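You operate a simulated robot arm through the tools that you are given. There is no shell and no other tool.

The job below is to be done with a simulated robot arm. You get a single attempt, and the scene is never put back.

Task
Put things in order on the long bench. At the end: the orange pad two (marked "No.2") stands on top of the teal soap bar; the red tape measure stands where the small carton (marked "HOOKS") stood; the small carton from the long bench stands where the clear jar (marked "PASTE") stood; the clear jar from the long bench stands where the orange pad two stood; whatever was shut is shut again. Leave all else as you found it, and nothing knocked over.
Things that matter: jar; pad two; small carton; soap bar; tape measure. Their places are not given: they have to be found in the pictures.

It is judged by the outcome, as a careful person would: the job done as asked, and still so three seconds after it is handed in. It fails if anything else is knocked over, pushed out of place, dropped, spilled or broken.

Robot
A 6-joint arm with a two-finger parallel gripper, fixed in place. Base frame: the origin is at the foot of the arm, x ahead of it, y to its left, z up; the work surface is at about z = 0. Units: mm, rad, N and s.
With the tool pointing down near the work surface it reaches from about 160 to 420 mm from the base axis. Its first joint turns from -1.152 to 1.152 rad. Payload 1.57 kg.
The tool frame sits at the grasp point between the pads (the TCP): z along the fingers, y along the line on which they close. The tips reach 30 mm beyond it. Largest opening 80 mm; finger width 17, thickness 12; the body of the gripper, 40 by 82 mm, starts 80 mm behind the TCP.
Orientation is that of the tool frame in the base frame, as [roll, pitch, yaw] about the fixed x, y, z axes, in that order (R = Rz(yaw) Ry(pitch) Rx(roll)). With the fingers straight down and closing along the base's y, the tool's x points along the base's -x, its y along +y and its z along -z.

Tools
- The arm moves only by the tool nudge_tool. Its argument "moves" is text: rows parted by semicolons, each of 7 numbers parted by spaces: the turn, a rotation vector about the tool's x, y, z in units of 45 degrees (1.0 is 45 degrees), then the shift along the tool's x, y, z in units of 300 mm (1.0 is 300 mm), then the gripper command, from -1 (shut) to 1 (fully open), values between in proportion. In form: wx wy wz dx dy dz hand; .... A call has 1 to 20 rows; each row is the pose to reach, as a shift and turn from the pose commanded when the call began, along the tool's axes at that moment. A call with a number of a shift or a turn outside -1 to 1 is refused whole. Each row takes 0.2 s and may step no farther than 50 mm and 0.15 rad from the row before; otherwise, or with a gripper value out of range, the whole call is refused. Where a pose cannot be reached the arm comes as near as it can. A force on the tool above 40 N (or 10 N above the force at the start of the call, whichever is more), or a blocked arm, ends the call early, and 0.2 s more pass. The fingers move at their own pace (about 153 mm/s each) and stop on an object; they squeeze with about 38 N. The grip force told is the motor's: it shows also when the fingers shut on nothing. Time passes only in rows, and 0.2 s behind the last, so rows that repeat a pose let the fingers close. It gives the time, the measured TCP pose, the force on the tool (base axes), the opening and the grip force at its end, in the units of the frame above (readings bear some noise), with the torque about the TCP (base axes, N m) and any sound that the robot's microphone picked up, and new pictures: "views" is both (left out), scene, wrist or none.
- Cameras (640 x 400 px; columns grow to the right, rows downward): "scene" is fixed at [34.7, -321.3, 425.9]; the picture's right is [0.88, -0.48, 0.00], its down [-0.28, -0.51, -0.81] and it looks along [0.39, 0.71, -0.59] (base axes); focal length 214 px, centre (320, 200). "wrist" rides on the gripper at [72, -7, -122] in the tool frame; the picture's right is [0.09, 1.00, 0.00], its down [-0.84, 0.08, -0.54] and it looks along [-0.54, 0.05, 0.84] (tool axes); focal length 238 px, centre (320, 200).
- point_at(camera, pixels): there is no depth. For up to 12 entries [column, row, z] of the newest picture of that camera ("zoom" is the newest enlarged one), the place [x, y] in the base frame at which the ray of that pixel passes the height z, good to about 2 mm, but the place of the scene camera against the robot may be out by one fixed shift of up to 12 mm in any direction. No time passes.
- enlarge(camera, box): a new picture of the part [left, top, right, bottom] of that camera's present view, enlarged. No time passes.
- sign_off(): hands the job in; it is judged then, once.

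Open the gripper and draw the arm clear of the work before you hand the job in, unless the task says otherwise.

The tools are called after "Request:" as name(argument=value, ...) on one line, values as JSON. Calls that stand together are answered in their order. nudge_tool: Moves the arm, as the interface text tells. Its arguments: {"type":"object","properties":{"moves":{"type":"string"},"views":{"type":"string","enum":["both","scene","wrist","none"]}},"required":["moves"]} The other tools are called the same way: point_at (camera, pixels) gives the place at which the rays of pixels pass given heights; enlarge (camera, box) takes an enlarged picture of a part of a camera's view; sign_off () hands the job in.

At the start:

```text
clock: 0.0
ee_pos: [224.5, -50.8, 281.3]
ee_rot: [3.14, 0.0, 3.14]
ft_force: [0.6, 0.1, -0.2]
moment: [-0.02, -0.06, -0.02]
opening: 79.9
gripper_force: 0.1
```

scene: 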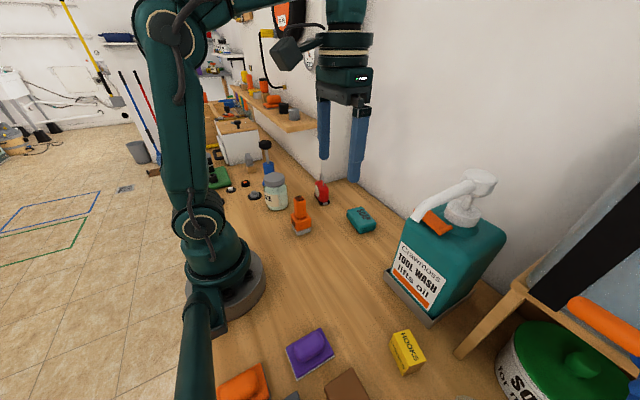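
wrist: 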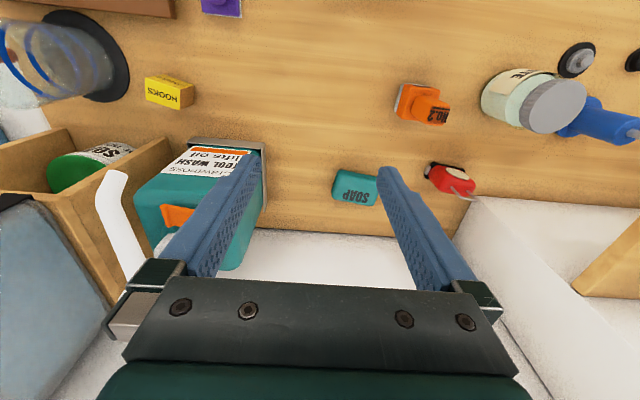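

I see the orange pad marked No.2 near scene (300,215), teal soap at (361,220), red tape at (321,190), jar at (275,190), HOOKS carton at (407,352). I take enlarged views to see details before moving.

Request:
enlarge(camera="scene", box=[200, 120, 400, 245])

Request:
enlarge(camera="wrist", box=[320, 30, 640, 230])

Request:
enlarge(camera="scene", box=[200, 275, 440, 400])

Request:
enlarge(camera="wrist", box=[0, 0, 320, 200])

```text
3.20 times, centred on (300, 182) of scene
```

zoom: 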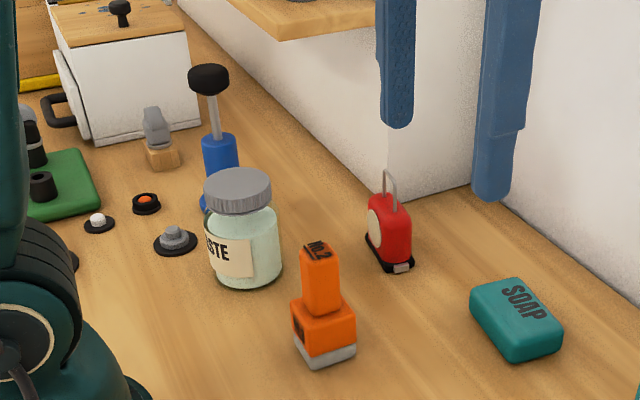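

```text
2.00 times, centred on (480, 130) of wrist
```

zoom: 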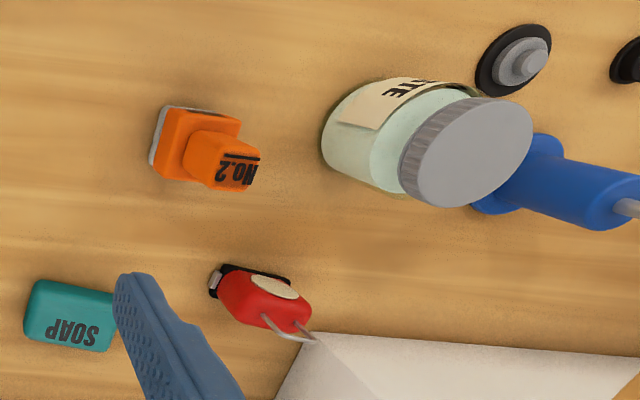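

```text
2.67 times, centred on (320, 338) of scene
```

zoom: 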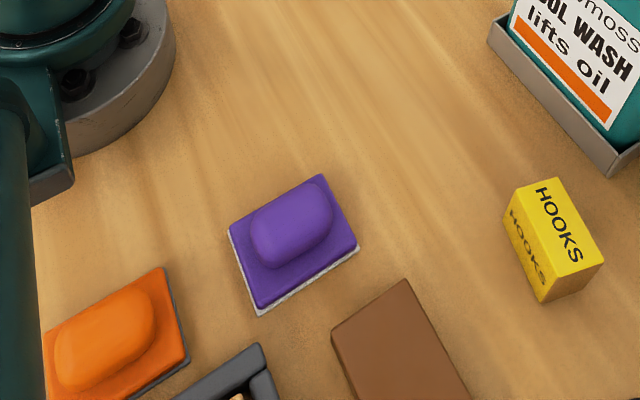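

```text
2.00 times, centred on (160, 100) of wrist
```

zoom: 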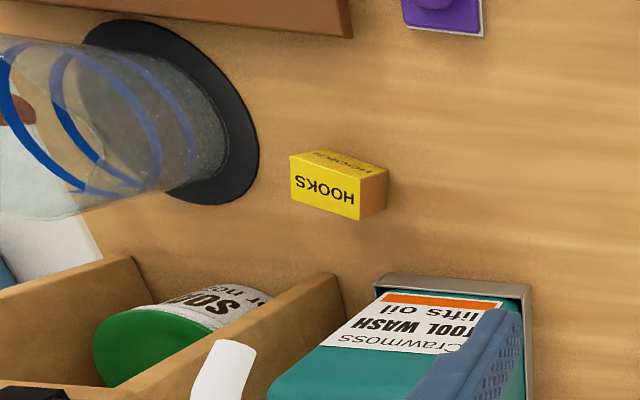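

I now query rough positions from the wrist picture: pad two base (417,102), soap (355,187), tape (440,178), jar lid (553,106), carton (168,93), purple pad (222,5), and others to plan.

Request:
point_at(camera="wrist", pixels=[[397, 98, 0], [400, 84, 30], [441, 98, 30], [433, 120, 60], [332, 199, 25], [378, 202, 25], [427, 172, 0], [440, 178, 30], [553, 106, 80], [482, 100, 0], [145, 78, 30], [179, 110, 30]])

Request:
point_at(camera="scene", pixels=[[300, 232, 0], [300, 197, 60], [361, 220, 20], [321, 203, 0], [276, 208, 0], [274, 180, 80], [407, 352, 30], [311, 352, 15], [243, 385, 15], [350, 385, 15], [404, 290, 0], [426, 326, 0]])

```text
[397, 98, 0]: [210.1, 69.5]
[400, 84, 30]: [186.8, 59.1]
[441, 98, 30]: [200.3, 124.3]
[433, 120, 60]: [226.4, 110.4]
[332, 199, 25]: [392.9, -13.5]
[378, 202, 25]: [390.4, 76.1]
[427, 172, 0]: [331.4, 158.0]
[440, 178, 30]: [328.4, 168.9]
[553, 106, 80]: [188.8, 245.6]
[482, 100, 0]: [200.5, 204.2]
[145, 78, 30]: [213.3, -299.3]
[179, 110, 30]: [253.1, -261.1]
```

```text
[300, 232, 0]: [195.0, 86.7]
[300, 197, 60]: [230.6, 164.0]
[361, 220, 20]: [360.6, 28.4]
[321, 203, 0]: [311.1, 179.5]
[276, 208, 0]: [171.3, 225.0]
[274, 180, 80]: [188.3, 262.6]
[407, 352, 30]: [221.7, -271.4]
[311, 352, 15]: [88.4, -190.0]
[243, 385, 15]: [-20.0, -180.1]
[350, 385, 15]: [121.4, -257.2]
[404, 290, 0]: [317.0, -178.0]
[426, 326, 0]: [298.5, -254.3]
```

Next I estimate the surroundings (wall foot near wrist (300,232), the protruding white block corner at (478,198), blue tool, wash bottle tray) to know how much room the gripper has.

Request:
point_at(camera="wrist", pixels=[[300, 230, 0], [360, 234, 0], [478, 198, 0], [455, 232, 0], [560, 205, 0], [640, 213, 0], [560, 130, 0], [190, 138, 0], [262, 150, 0], [262, 228, 0], [172, 140, 0], [130, 80, 0]])

Request:
point_at(camera="scene", pixels=[[330, 182, 0], [348, 178, 0], [321, 183, 0], [266, 186, 0], [268, 142, 120], [467, 180, 250], [410, 220, 250], [288, 132, 200], [310, 120, 200], [270, 105, 200], [446, 175, 200], [500, 240, 200]])

Request:
enlarge(camera="scene", box=[340, 150, 640, 338])

Request:
enlarge(camera="scene", box=[190, 50, 350, 150])

```text
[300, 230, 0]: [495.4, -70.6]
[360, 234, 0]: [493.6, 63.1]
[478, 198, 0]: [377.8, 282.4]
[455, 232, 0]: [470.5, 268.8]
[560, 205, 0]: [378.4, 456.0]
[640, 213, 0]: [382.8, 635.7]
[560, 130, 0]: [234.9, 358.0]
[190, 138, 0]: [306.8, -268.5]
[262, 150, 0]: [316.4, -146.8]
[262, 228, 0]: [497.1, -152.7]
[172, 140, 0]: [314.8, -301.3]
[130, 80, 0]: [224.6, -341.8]
```

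```text
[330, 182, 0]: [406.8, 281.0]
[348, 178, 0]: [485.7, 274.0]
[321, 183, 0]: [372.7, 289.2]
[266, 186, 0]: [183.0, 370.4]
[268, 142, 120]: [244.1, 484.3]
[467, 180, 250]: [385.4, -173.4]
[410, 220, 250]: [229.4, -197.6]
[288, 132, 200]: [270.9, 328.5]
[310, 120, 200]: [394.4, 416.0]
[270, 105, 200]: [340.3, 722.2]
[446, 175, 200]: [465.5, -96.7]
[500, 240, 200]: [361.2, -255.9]
```

```text
2.13 times, centred on (490, 244) of scene
```

zoom: 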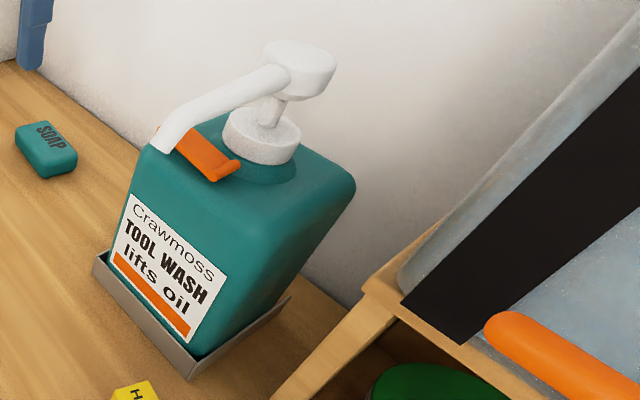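

```text
4.00 times, centred on (270, 100) of scene
```

zoom: 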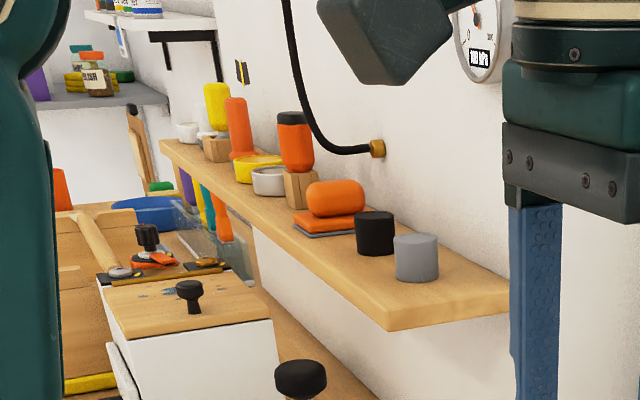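

The wall foot is at x≈495, a column face at x≈380 from y≈282, and a shelf above it at z≈200 from y≈310; there is room for the gripper. I move over pad two (about (205,95)) at z≈200 with the hand open for a closer look.

Request:
nudge_tool(moves="0 0 0 0.017 0.122 0.067 1; 0 0 0 0.033 0.243 0.133 1; 0 0 0 0.05 0.365 0.2 1; 0 0 0 0.067 0.487 0.267 1; 0 0 0 0.067 0.487 0.267 1", views="both")

```text
clock: 1.2
ee_pos: [203.0, 94.1, 200.1]
ee_rot: [3.142, 0.0, 3.14]
ft_force: [0.6, 0.6, 0.0]
moment: [0.0, 0.0, 0.01]
opening: 80.1
gripper_force: 0.1
```

scene: 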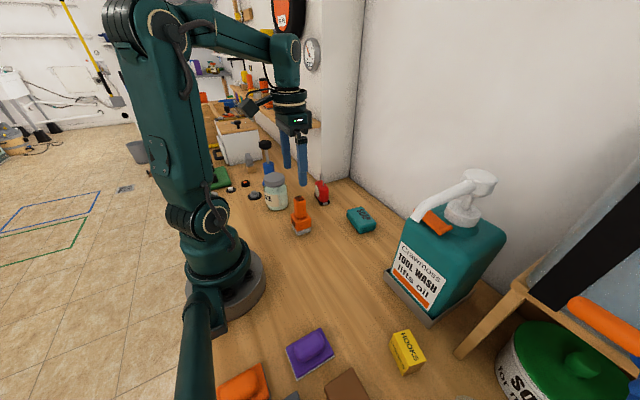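
wrist: 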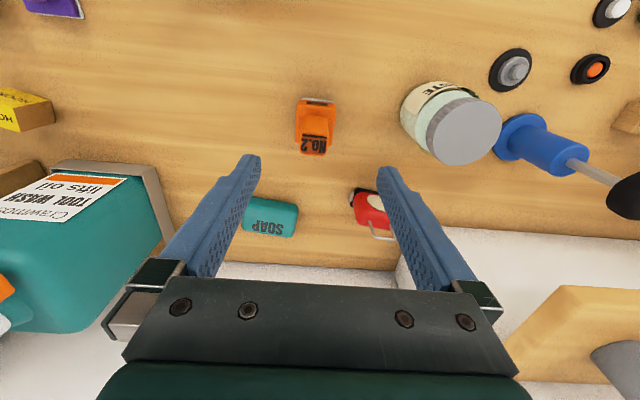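

Pad two sits at wrist (315,125), jar at (450,125), soap (270,215), tape (372,212). I enlarge each to read edges.

Request:
enlarge(camera="wrist", box=[270, 80, 366, 170])

Request:
enlarge(camera="wrist", box=[390, 70, 518, 180])

Request:
enlarge(camera="wrist", box=[230, 170, 410, 282])

Request:
enlarge(camera="scene", box=[240, 160, 400, 260])

```text
4.44 times, centred on (318, 125) of wrist
```

zoom: 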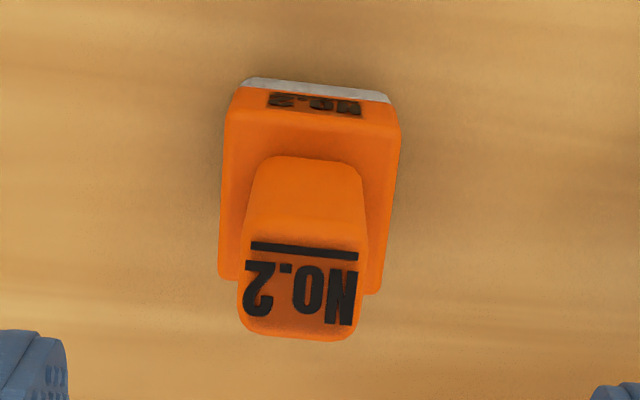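

```text
3.64 times, centred on (454, 125) of wrist
```

zoom: 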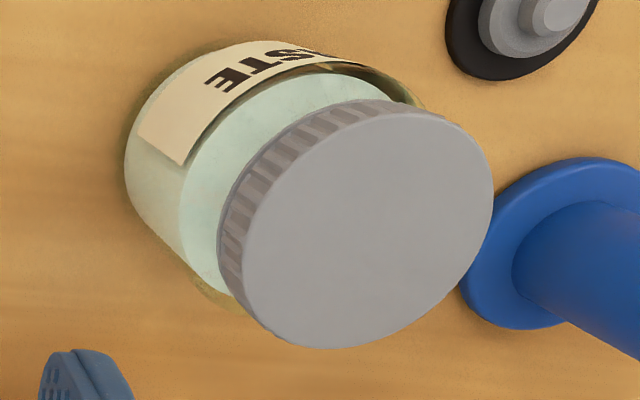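

```text
3.56 times, centred on (320, 226) of wrist
```

zoom: 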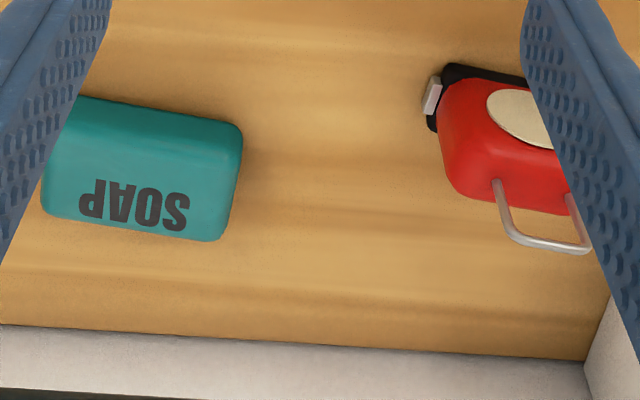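

```text
4.00 times, centred on (320, 210) of scene
```

zoom: 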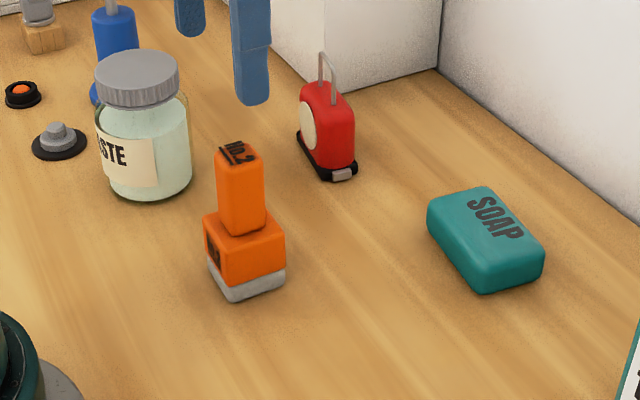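

The pad's handle top triangulates to roughly (208,89,109). I check base-edge points for pad, jar, soap and tape from this view.

Request:
point_at(camera="wrist", pixels=[[301.1, 97.3, 0], [333.8, 101.4, 0], [300.0, 137.2, 109], [328.0, 155.5, 109], [295, 142.6, 45], [331.5, 146, 45], [297, 104, 45], [335, 108.5, 45]])

Request:
point_at(camera="wrist", pixels=[[253.0, 197.5, 25], [298, 206, 25], [240.3, 229.5, 25], [292, 237.8, 25], [298, 208, 0], [291, 240, 0], [264.6, 218, 25], [349.5, 206.5, 0], [353.5, 188, 0], [378, 191, 0], [363, 218, 60], [402, 144, 0]])

```text
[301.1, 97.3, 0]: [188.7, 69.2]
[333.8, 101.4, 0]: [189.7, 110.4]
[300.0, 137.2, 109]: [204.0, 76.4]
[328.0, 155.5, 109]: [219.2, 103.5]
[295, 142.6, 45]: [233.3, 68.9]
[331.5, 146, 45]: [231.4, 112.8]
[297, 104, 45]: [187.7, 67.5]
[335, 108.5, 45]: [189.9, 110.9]
```

```text
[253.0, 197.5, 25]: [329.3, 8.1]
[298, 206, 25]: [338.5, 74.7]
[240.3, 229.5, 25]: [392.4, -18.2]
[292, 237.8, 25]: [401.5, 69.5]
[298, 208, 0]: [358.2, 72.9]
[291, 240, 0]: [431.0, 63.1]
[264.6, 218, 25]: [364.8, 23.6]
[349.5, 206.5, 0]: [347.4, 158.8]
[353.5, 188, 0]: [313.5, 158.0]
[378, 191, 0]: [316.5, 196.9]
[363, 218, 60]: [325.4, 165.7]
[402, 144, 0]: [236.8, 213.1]
```

The pad's base spans x≈188–233, y≈69–111 (centre ≈(210,90)); soap is near (365,27). I move over the soap at z=200 for a clean view of its height and outline.

Request:
nudge_tool(moves="0 0 0 -0.114 -0.056 0 1; 0 0 0 -0.228 -0.112 0 1; 0 0 0 -0.342 -0.168 0 1; 0 0 0 -0.44 -0.223 0 1; 0 0 0 -0.44 -0.223 0 1", views="wrist")

Request:
enlarge(camera="wrist", box=[240, 80, 480, 230])

```text
clock: 2.4
ee_pos: [338.0, 25.9, 200.9]
ee_rot: [3.141, 0.002, -3.14]
ft_force: [-0.7, 0.2, 0.0]
moment: [-0.02, -0.01, 0.01]
opening: 80.0
gripper_force: 0.1
```

wrist: 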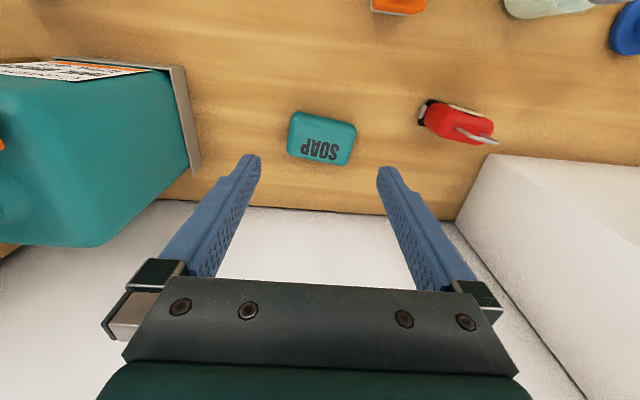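

```text
2.67 times, centred on (360, 155) of wrist
```

zoom: 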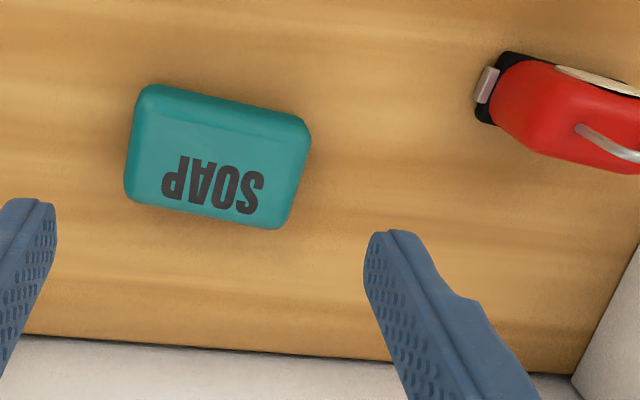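

The soap is now clear at wrist (320,140), with corners (294,112), (355,127), (347,166), (288,155); triangulation of its lettering gives a top near z≈34. I query its corners at that height.

Request:
point_at(camera="wrist", pixels=[[294.4, 111.9, 15], [355.5, 126.9, 15], [346.9, 166.2, 34], [287.6, 155, 34], [291, 122, 34], [350, 134.5, 34], [319.9, 149.4, 34], [421, 105, 0], [418, 124, 0], [430, 100, 0]])

Request:
enlarge(camera="wrist", box=[272, 95, 368, 175])

Request:
enlarge(camera="wrist", box=[400, 80, 512, 160])

```text
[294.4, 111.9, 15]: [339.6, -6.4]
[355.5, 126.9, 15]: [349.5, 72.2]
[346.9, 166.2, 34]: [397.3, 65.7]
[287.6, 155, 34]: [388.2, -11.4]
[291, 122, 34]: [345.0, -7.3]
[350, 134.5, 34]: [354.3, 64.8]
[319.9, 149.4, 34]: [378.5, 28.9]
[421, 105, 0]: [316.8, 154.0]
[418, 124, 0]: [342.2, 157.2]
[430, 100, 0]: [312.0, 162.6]
```

```text
5.00 times, centred on (320, 135) of wrist
```

zoom: 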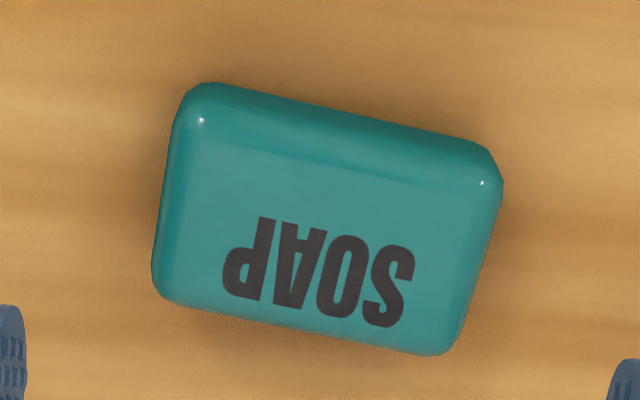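

```text
5.00 times, centred on (456, 120) of wrist
```

zoom: 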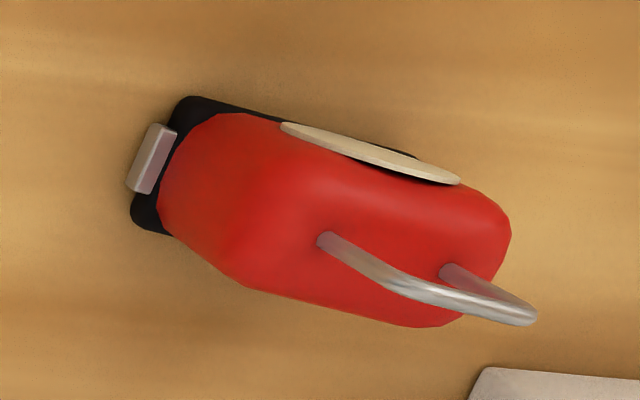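

The soap's top centres near (371,28), turned about 7°. I go back over pad two at (210,90) and lower to z=150 (tips at 120, above the handle top) for a close look before grasping.

Request:
nudge_tool(moves="0 0 0 0.107 0.053 0 1; 0 0 0 0.213 0.107 0 1; 0 0 0 0.32 0.16 0 1; 0 0 0 0.427 0.213 0 1; 0 0 0 0.427 0.213 0.085 1; 0 0 0 0.427 0.213 0.17 1; 0 0 0 0.427 0.213 0.17 1", views="both")

Request:
enlarge(camera="wrist", box=[240, 80, 400, 230])

Request:
enlarge(camera="scene", box=[260, 170, 350, 250])

```text
clock: 4.0
ee_pos: [208.6, 90.8, 150.3]
ee_rot: [-3.142, -0.001, -3.141]
ft_force: [0.3, 0.7, -0.2]
moment: [-0.01, 0.01, 0.0]
opening: 80.1
gripper_force: 0.1
```

scene: 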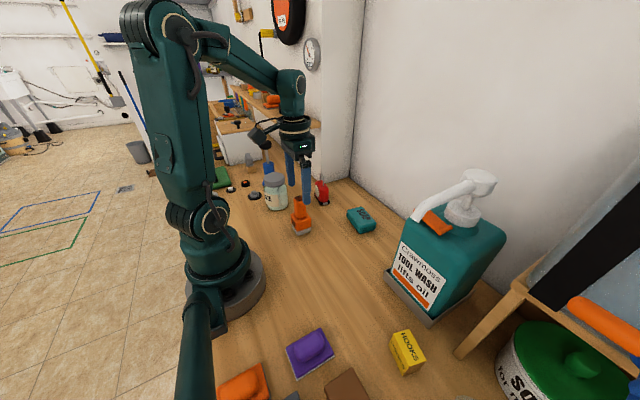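
wrist: 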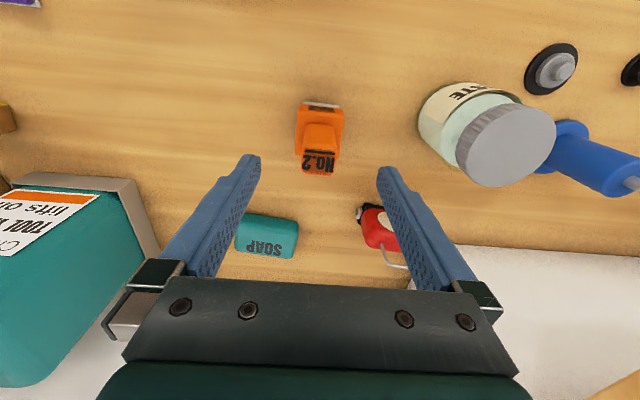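

```text
2.67 times, centred on (320, 155) of wrist
```

zoom: 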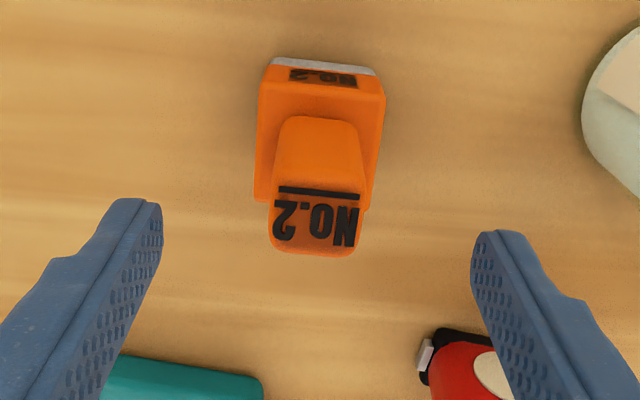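

```text
5.00 times, centred on (305, 210) of scene
```

zoom: 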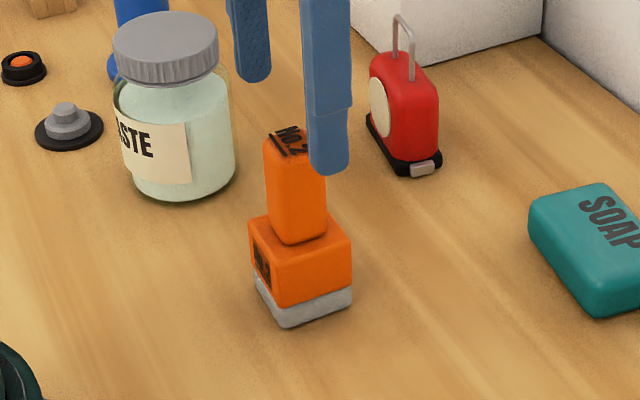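

The handle is centred between the fingers at about (210,90), with its top near z≈107 and block top near z≈50. I lower to TCP z≈88 (tips ≈58, above the block) and look before closing.

Request:
nudge_tool(moves="0 0 0 -0.003 -0.002 0.07 1; 0 0 0 -0.005 -0.003 0.14 1; 0 0 0 -0.005 -0.003 0.207 1; 0 0 0 -0.005 -0.003 0.207 1", views="both")

Request:
enlarge(camera="wrist", box=[220, 80, 420, 230])

Request:
enlarge(camera="scene", box=[260, 170, 350, 250])

```text
clock: 5.0
ee_pos: [208.3, 92.0, 88.2]
ee_rot: [-3.142, -0.001, -3.142]
ft_force: [0.6, 0.6, 0.7]
moment: [-0.02, 0.04, -0.01]
opening: 79.9
gripper_force: 0.1
```

scene: 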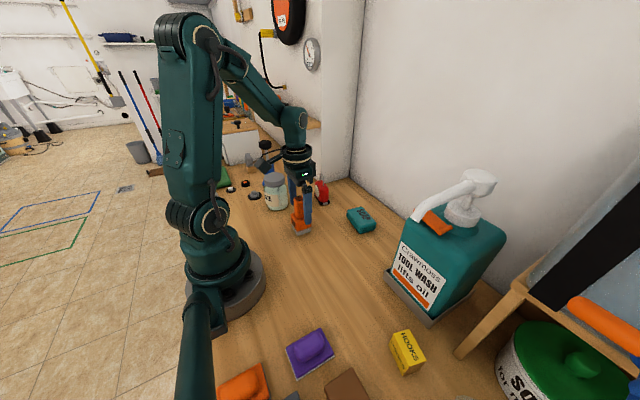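
wrist: 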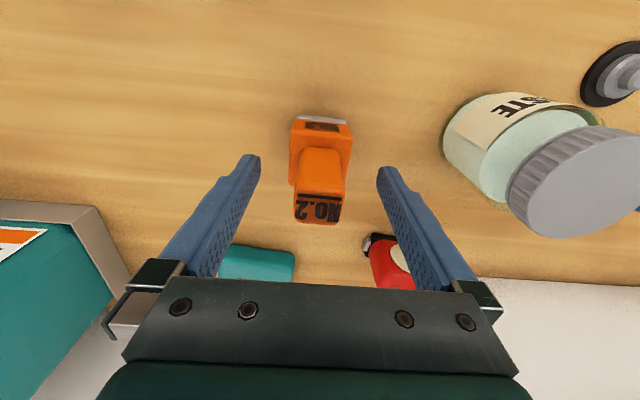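

```text
2.67 times, centred on (320, 155) of wrist
```

zoom: 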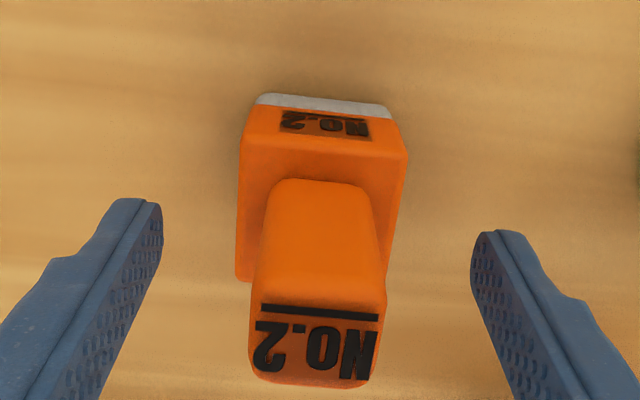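

```text
5.00 times, centred on (305, 210) of scene
```

zoom: 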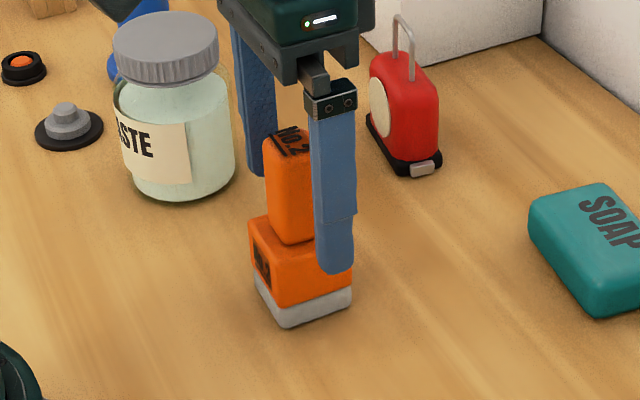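

Handle top triangulates to ≈(212,91,103) and the fingers straddle it with tips above the block. I shift 3 mm forward and close on the handle.

Request:
nudge_tool(moves="0 0 0 -0.01 -0.003 0 1; 0 0 0 -0.01 -0.003 0 0; 0 0 0 -0.01 -0.003 0 -1; 0 0 0 -0.01 -0.003 0 -1; 0 0 0 -0.01 -0.003 0 -1", views="both")

Request:
enlarge(camera="wrist", box=[220, 80, 420, 230])

```text
clock: 6.2
ee_pos: [210.6, 89.9, 88.0]
ee_rot: [3.141, 0.0, -3.141]
ft_force: [0.4, 0.5, 0.3]
moment: [-0.01, -0.06, -0.02]
opening: 26.6
gripper_force: 37.8
```

scene: 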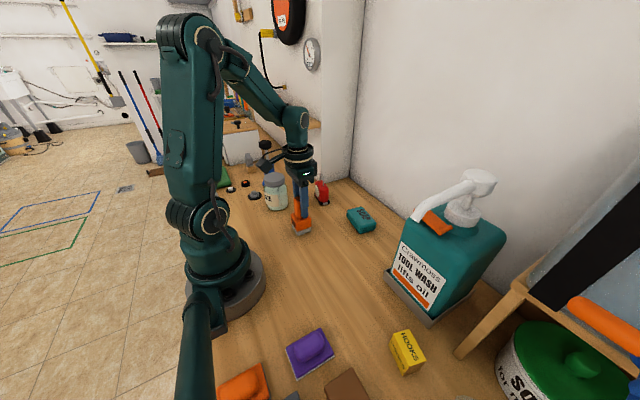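
wrist: 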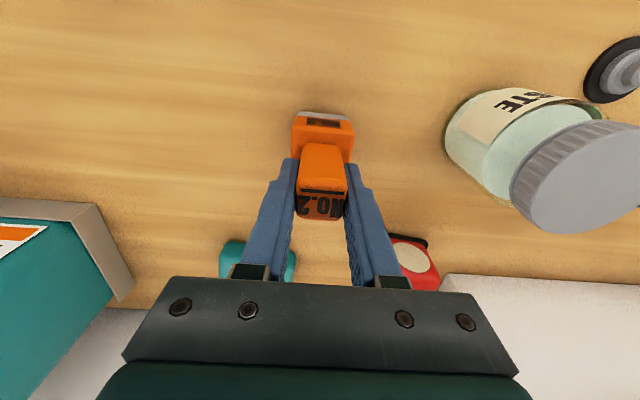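

```text
2.67 times, centred on (320, 155) of wrist
```

zoom: 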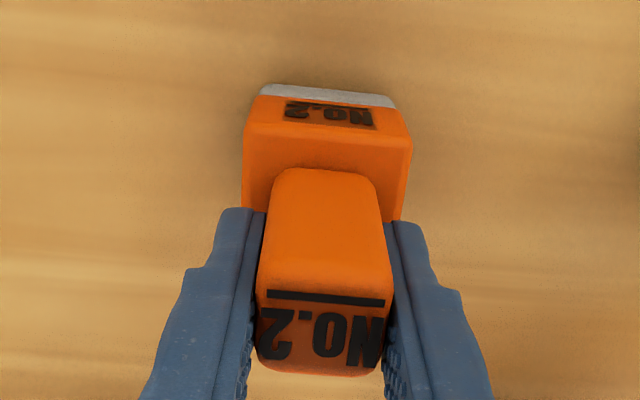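

The grip holds at 26.6 mm on the handle. I lift 70 mm straight up and check that it hangs level.

Request:
nudge_tool(moves="0 0 0 0 0 -0.033 -1; 0 0 0 0 0 -0.1 -1; 0 0 0 0 0 -0.17 -1; 0 0 0 0 0 -0.24 -1; 0 0 0 0 0 -0.24 -1", views="both")

Request:
enlarge(camera="scene", box=[250, 150, 400, 250])

```text
clock: 7.4
ee_pos: [211.8, 90.9, 159.7]
ee_rot: [-3.142, -0.001, 3.141]
ft_force: [0.1, 0.4, -1.3]
moment: [0.02, 0.0, -0.02]
opening: 26.7
gripper_force: 37.8
```

scene: 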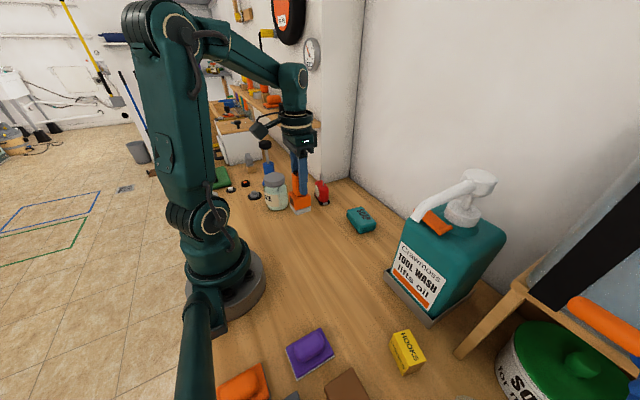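
wrist: 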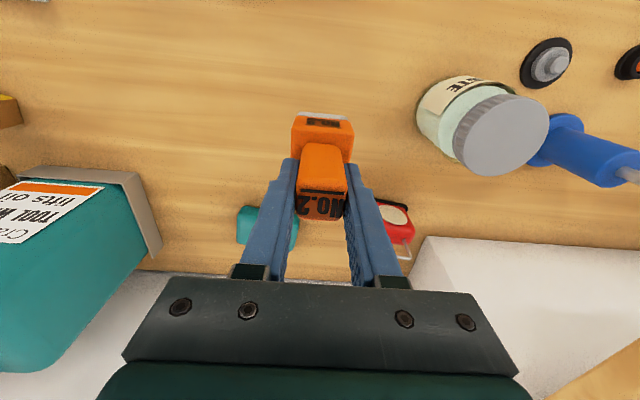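

```text
4.00 times, centred on (325, 200) of scene
```

zoom: 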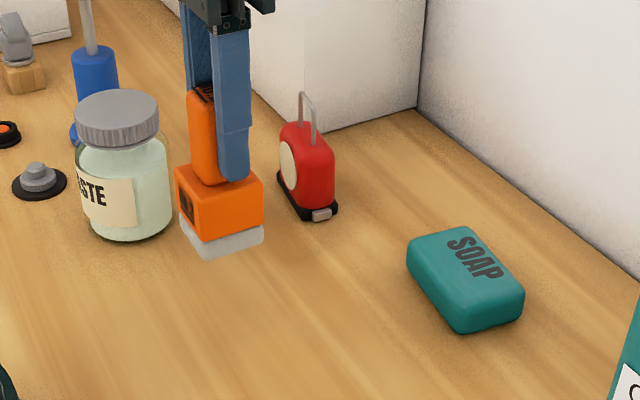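

Pad two hangs level at z≈160. I carry it over the soap to TCP ≈(371,29), turning about 6° to match the soap's angle.

Request:
nudge_tool(moves="0 0 0 -0.106 -0.04 0 -1; 0 0 0.03 -0.212 -0.081 0 -1; 0 0 0.06 -0.318 -0.121 0 -1; 0 0 0.1 -0.424 -0.162 0 -1; 0 0 0.13 -0.529 -0.202 0 -1; 0 0 0.13 -0.529 -0.202 0 -1", views="both")

Request:
enlarge(camera="scene", box=[310, 140, 430, 250])

Request:
enlarge(camera="wrist", box=[220, 80, 420, 230])

```text
clock: 8.8
ee_pos: [370.4, 28.1, 160.9]
ee_rot: [-3.141, 0.0, 3.04]
ft_force: [0.3, -1.2, -1.7]
moment: [0.01, 0.02, 0.01]
opening: 26.5
gripper_force: 37.0
```

scene: 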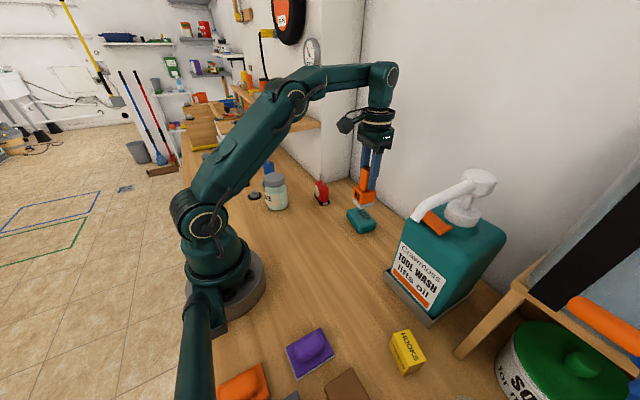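
wrist: 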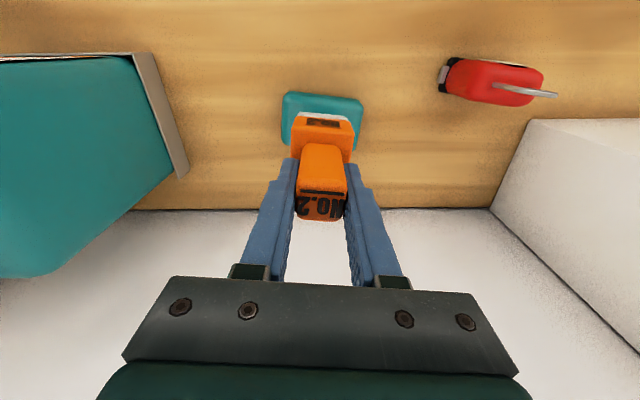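

```text
3.64 times, centred on (370, 195) of scene
```

zoom: 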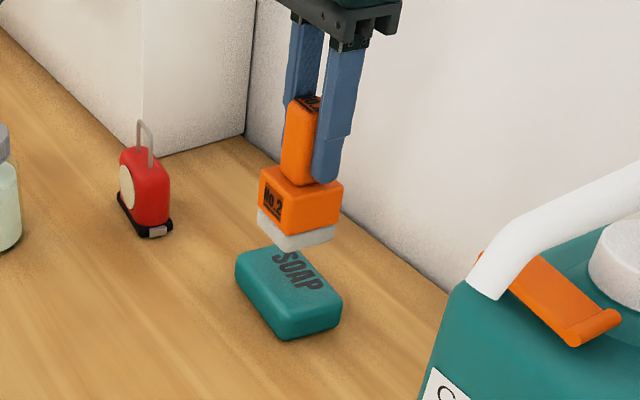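

```text
2.67 times, centred on (320, 155) of wrist
```

zoom: 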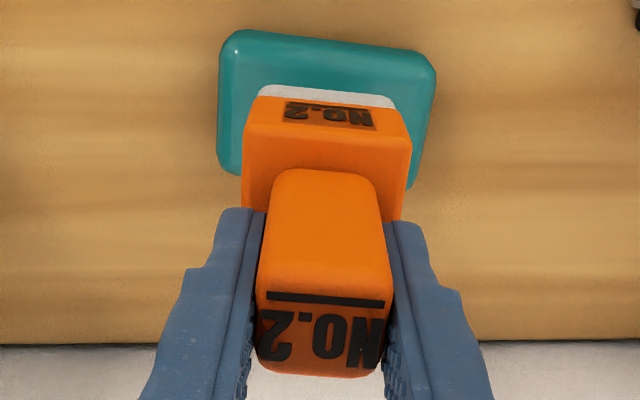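

Pad two is above the soap, well centred sideways. I check the near edges of the soap (287,92)-(361,103) and pad bottom edge (298,112)-(347,117) to confirm the fore-aft alignment.

Request:
point_at(camera="wrist", pixels=[[287, 92, 15], [361.2, 103.2, 15], [288.5, 98.5, 34], [359, 108, 34], [298.2, 112.2, 72], [347.4, 117.5, 72], [282.5, 142, 30], [355, 150, 30]])

```text
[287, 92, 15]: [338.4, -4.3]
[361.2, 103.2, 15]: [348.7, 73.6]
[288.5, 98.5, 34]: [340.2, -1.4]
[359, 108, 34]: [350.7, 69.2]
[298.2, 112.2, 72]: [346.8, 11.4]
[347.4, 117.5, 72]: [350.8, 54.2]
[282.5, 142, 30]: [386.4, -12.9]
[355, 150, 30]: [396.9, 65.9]
```

The pad should go back about 2.5 mm to sit centred on the soap's flat top. I shift it and lower 32 mm, to just above the soap top.

Request:
nudge_tool(moves="0 0 0 0.0083 -0.001 0 -1; 0 0 0 0.0083 -0.001 0.05 -1; 0 0 0 0.0083 -0.001 0.09 -1; 0 0 0 0.0083 -0.001 0.107 -1; 0 0 0 0.0083 -0.001 0.107 -1", views="both")

Request:
enlarge(camera="scene", box=[310, 160, 430, 250])

Request:
enlarge(camera="wrist", box=[220, 80, 420, 230])

```text
clock: 10.0
ee_pos: [369.2, 30.2, 127.9]
ee_rot: [3.14, -0.001, 3.04]
ft_force: [-0.3, 1.2, -1.4]
moment: [0.0, -0.02, 0.0]
opening: 26.5
gripper_force: 37.4
```

scene: 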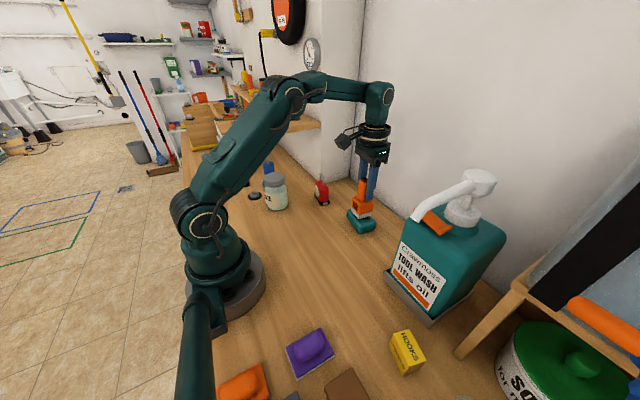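
wrist: 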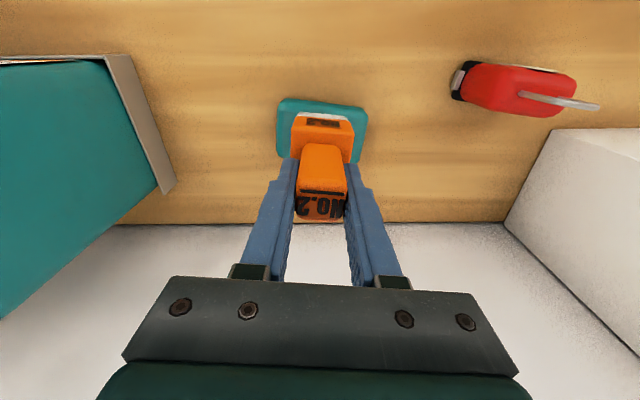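

```text
4.44 times, centred on (370, 205) of scene
```

zoom: 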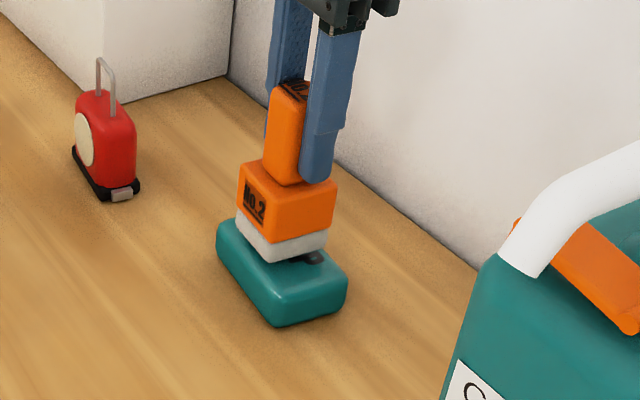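

```text
2.67 times, centred on (320, 155) of wrist
```

zoom: 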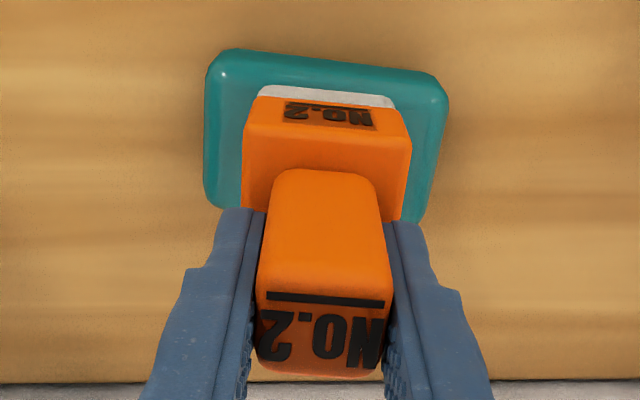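

The pad hovers a few mm over the soap. I lower in 1 mm rows, 4 mm total, and watch the force.

Request:
nudge_tool(moves="0 0 0 0 0 0.0033 -1; 0 0 0 0 0 0.0067 -1; 0 0 0 0 0 0.01 -1; 0 0 0 0 0 0.0133 -1", views="none")

Request:
enlarge(camera="scene", box=[330, 180, 410, 245])

```text
clock: 11.0
ee_pos: [366.0, 29.6, 124.1]
ee_rot: [-3.141, -0.001, 3.041]
ft_force: [0.3, -0.3, -2.2]
moment: [-0.01, 0.01, -0.01]
opening: 26.6
gripper_force: 37.3
```

```text
6.15 times, centred on (370, 212) of scene
```

zoom: 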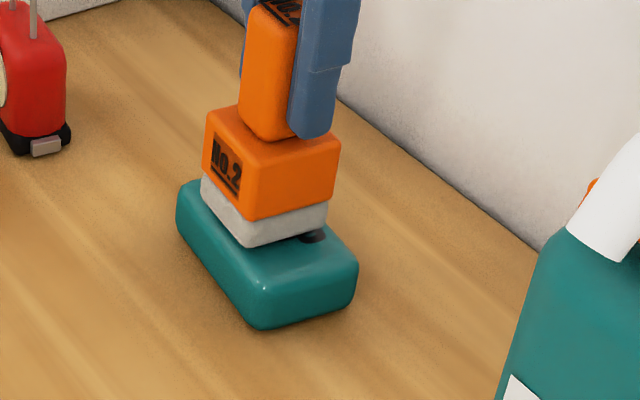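

No contact yet (force z −2.2 N). I continue down in 1 mm rows for up to 6 mm; a contact would stop the call early.

Request:
nudge_tool(moves="0 0 0 0 0 0.0033 -1; 0 0 0 0 0 0.0067 -1; 0 0 0 0 0 0.01 -1", views="none")

Request:
enlarge(camera="scene", box=[330, 180, 410, 245])

```text
clock: 11.8
ee_pos: [367.8, 31.0, 120.4]
ee_rot: [3.141, 0.0, 3.037]
ft_force: [0.8, 0.5, -1.4]
moment: [0.04, 0.0, 0.02]
opening: 26.7
gripper_force: 37.2
```

```text
6.15 times, centred on (370, 212) of scene
```

zoom: 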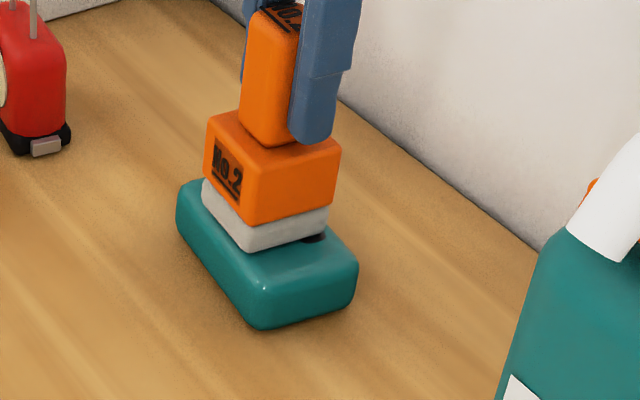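

Still no load change (−1.4 N) at z≈120.9. I continue down another 3 mm in 1 mm rows.

Request:
nudge_tool(moves="0 0 0 0 0 0.0033 -1; 0 0 0 0 0 0.0067 -1; 0 0 0 0 0 0.01 -1", views="none")

Request:
enlarge(camera="scene", box=[330, 180, 410, 245])

```text
clock: 12.6
ee_pos: [368.7, 29.1, 118.9]
ee_rot: [-3.14, 0.002, 3.039]
ft_force: [-7.7, -2.1, 30.6]
moment: [-0.07, 0.7, -0.03]
opening: 26.5
gripper_force: 37.6
```

```text
6.15 times, centred on (370, 212) of scene
```

zoom: 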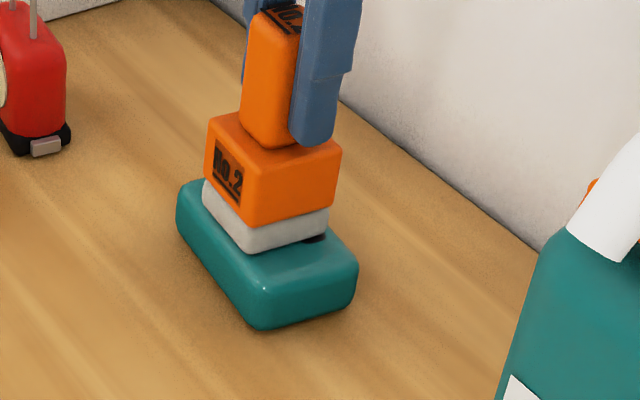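

Contact at z≈119 with 30 N. I ease up about 1 mm to relieve the load before opening.

Request:
nudge_tool(moves="0 0 0 0 0 -0.0027 -1; 0 0 0 0 0 -0.0033 -1", views="none")

```text
clock: 13.2
ee_pos: [368.9, 29.2, 120.0]
ee_rot: [3.141, 0.005, 3.041]
ft_force: [-1.2, -4.8, 31.2]
moment: [-0.25, 0.09, 0.0]
opening: 26.6
gripper_force: 37.4
```

The force is still 31 N, so I raise a further 1 mm and re-read.

Request:
nudge_tool(moves="0 0 0 0 0 -0.0033 -1; 0 0 0 0 0 -0.0033 -1", views="none")

```text
clock: 13.8
ee_pos: [369.9, 29.2, 118.7]
ee_rot: [3.141, 0.006, 3.04]
ft_force: [5.9, -4.1, 20.0]
moment: [-0.27, -0.67, -0.03]
opening: 26.4
gripper_force: 37.8
```

Force is falling (20 N). I raise another 1 mm.

Request:
nudge_tool(moves="0 0 0 0 0 -0.0027 -1; 0 0 0 0 0 -0.0027 -1; 0 0 0 0 0 -0.0027 -1", views="none")

Request:
enlarge(camera="scene", box=[330, 180, 410, 245])

```text
clock: 14.6
ee_pos: [367.7, 30.0, 119.3]
ee_rot: [3.141, -0.004, 3.039]
ft_force: [1.1, 0.3, 4.2]
moment: [0.14, -0.25, 0.01]
opening: 26.7
gripper_force: 37.5
```

```text
6.15 times, centred on (370, 212) of scene
```

zoom: 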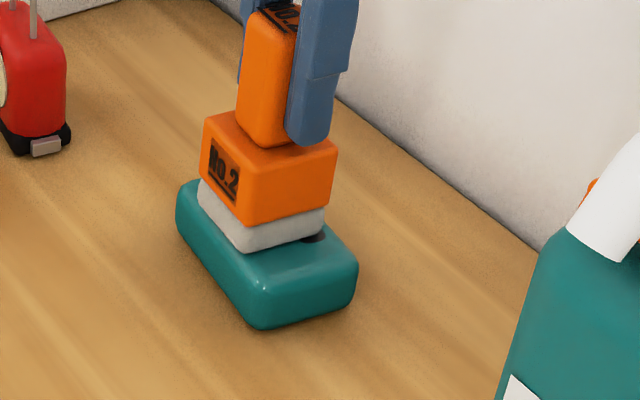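

Force is down to 4 N and the pad sits flush on the soap. I open the hand in stages and wait.

Request:
nudge_tool(moves="0 0 0 0 0 0 -0.2; 0 0 0 0 0 0 0.1; 0 0 0 0 0 0 0.5; 0 0 0 0 0 0 0.5", views="both")

Request:
enlarge(camera="scene", box=[330, 180, 410, 245])

Request:
enlarge(camera="wrist", box=[220, 80, 420, 230])

```text
clock: 15.6
ee_pos: [368.4, 28.4, 119.8]
ee_rot: [-3.14, -0.002, 3.037]
ft_force: [-0.4, 0.7, -0.1]
moment: [0.02, -0.03, 0.02]
opening: 59.9
gripper_force: 0.0
```

scene: 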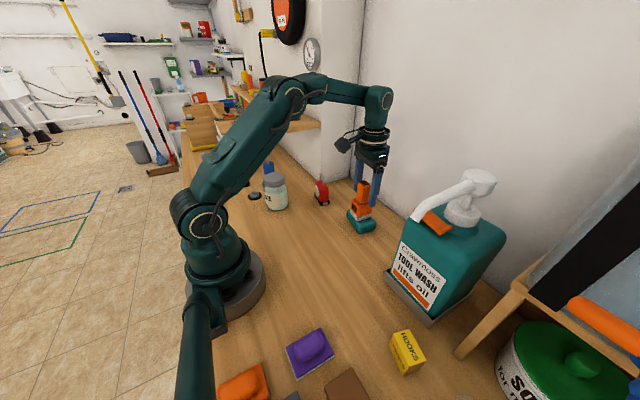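
wrist: 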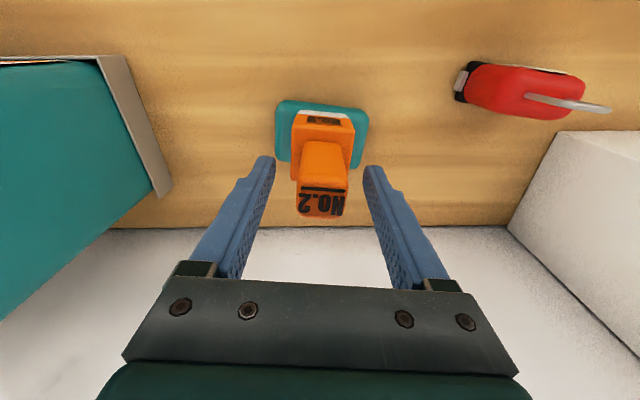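

```text
6.15 times, centred on (370, 212) of scene
```

zoom: 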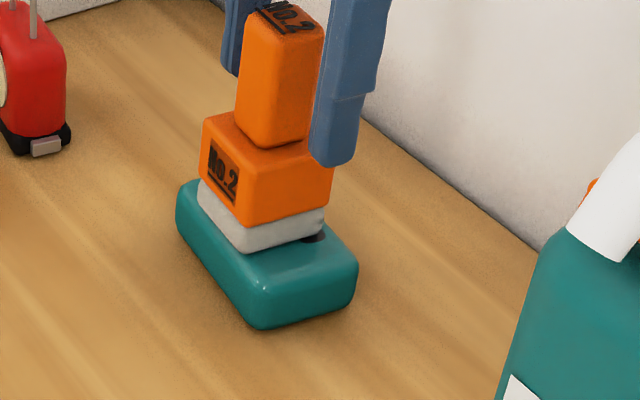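

```text
2.67 times, centred on (320, 155) of wrist
```

zoom: 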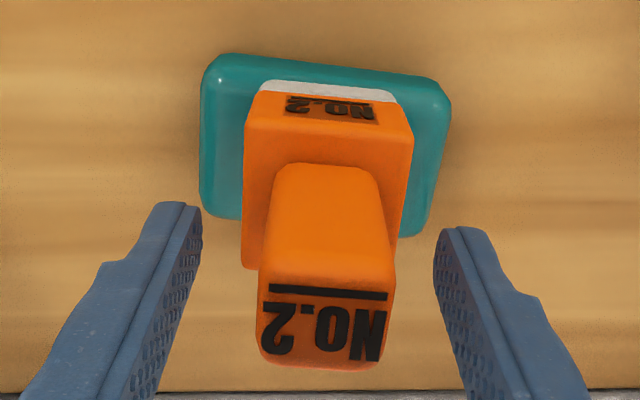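

Pad two stands upright on the soap, hand open at 60 mm. I rise 100 mm straight up, then move over towards the jar near (188,229) and look.

Request:
nudge_tool(moves="0 0 0 0 0 -0.08 0.5; 0 0 0 0 0 -0.2 0.5; 0 0 0 0 0 -0.333 0.5; 0 0 -0.02 0.11 0.1 -0.333 1; 0 0 -0.04 0.22 0.2 -0.333 1; 0 0 -0.07 0.33 0.3 -0.333 1; 0 0 -0.1 0.44 0.4 -0.333 1; 0 0 -0.13 0.55 0.5 -0.333 1; 0 0 -0.13 0.65 0.59 -0.333 1; 0 0 -0.13 0.65 0.59 -0.333 1", views="both")

Request:
enlarge(camera="wrist", box=[220, 60, 440, 200])

Request:
enlarge(camera="scene", box=[220, 150, 400, 260])

```text
clock: 17.8
ee_pos: [191.1, 224.2, 221.6]
ee_rot: [-3.14, 0.001, 3.141]
ft_force: [0.3, -0.5, 0.4]
moment: [0.01, 0.0, -0.02]
opening: 79.9
gripper_force: 0.0
out of reach, approached as far as the arm can: row 3
```

scene: 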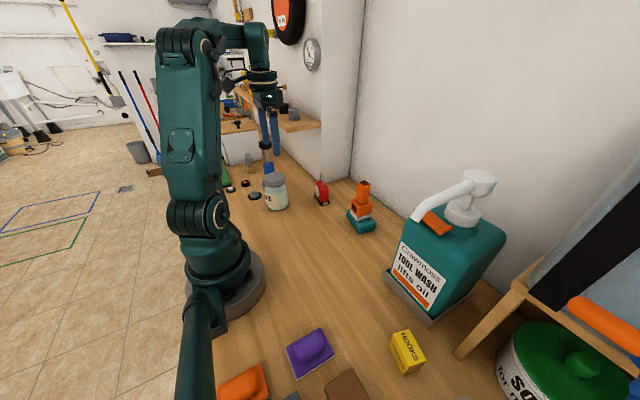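
wrist: 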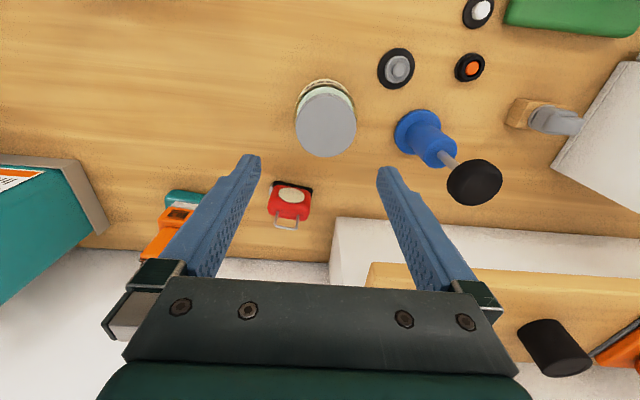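

```text
2.86 times, centred on (330, 130) of wrist
```

zoom: 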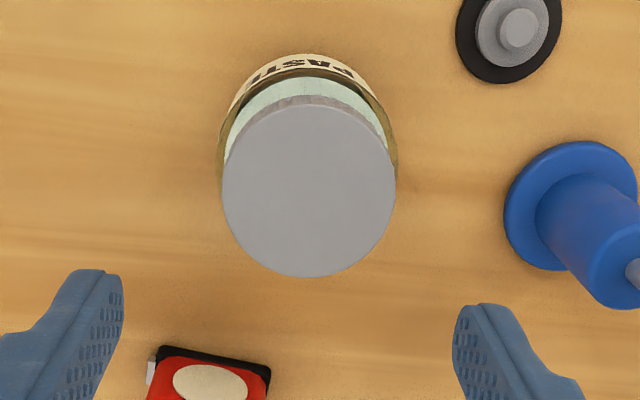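

```text
3.56 times, centred on (310, 205) of scene
```

zoom: 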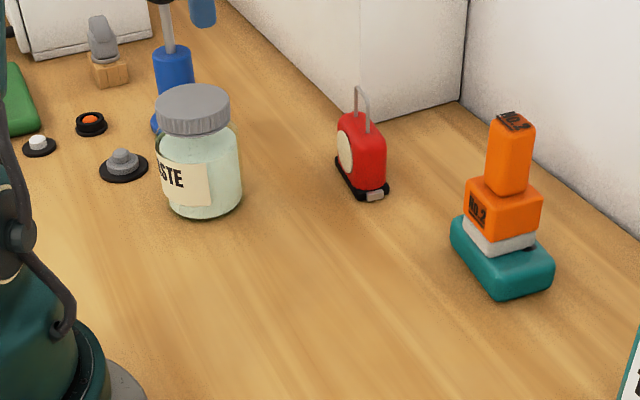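

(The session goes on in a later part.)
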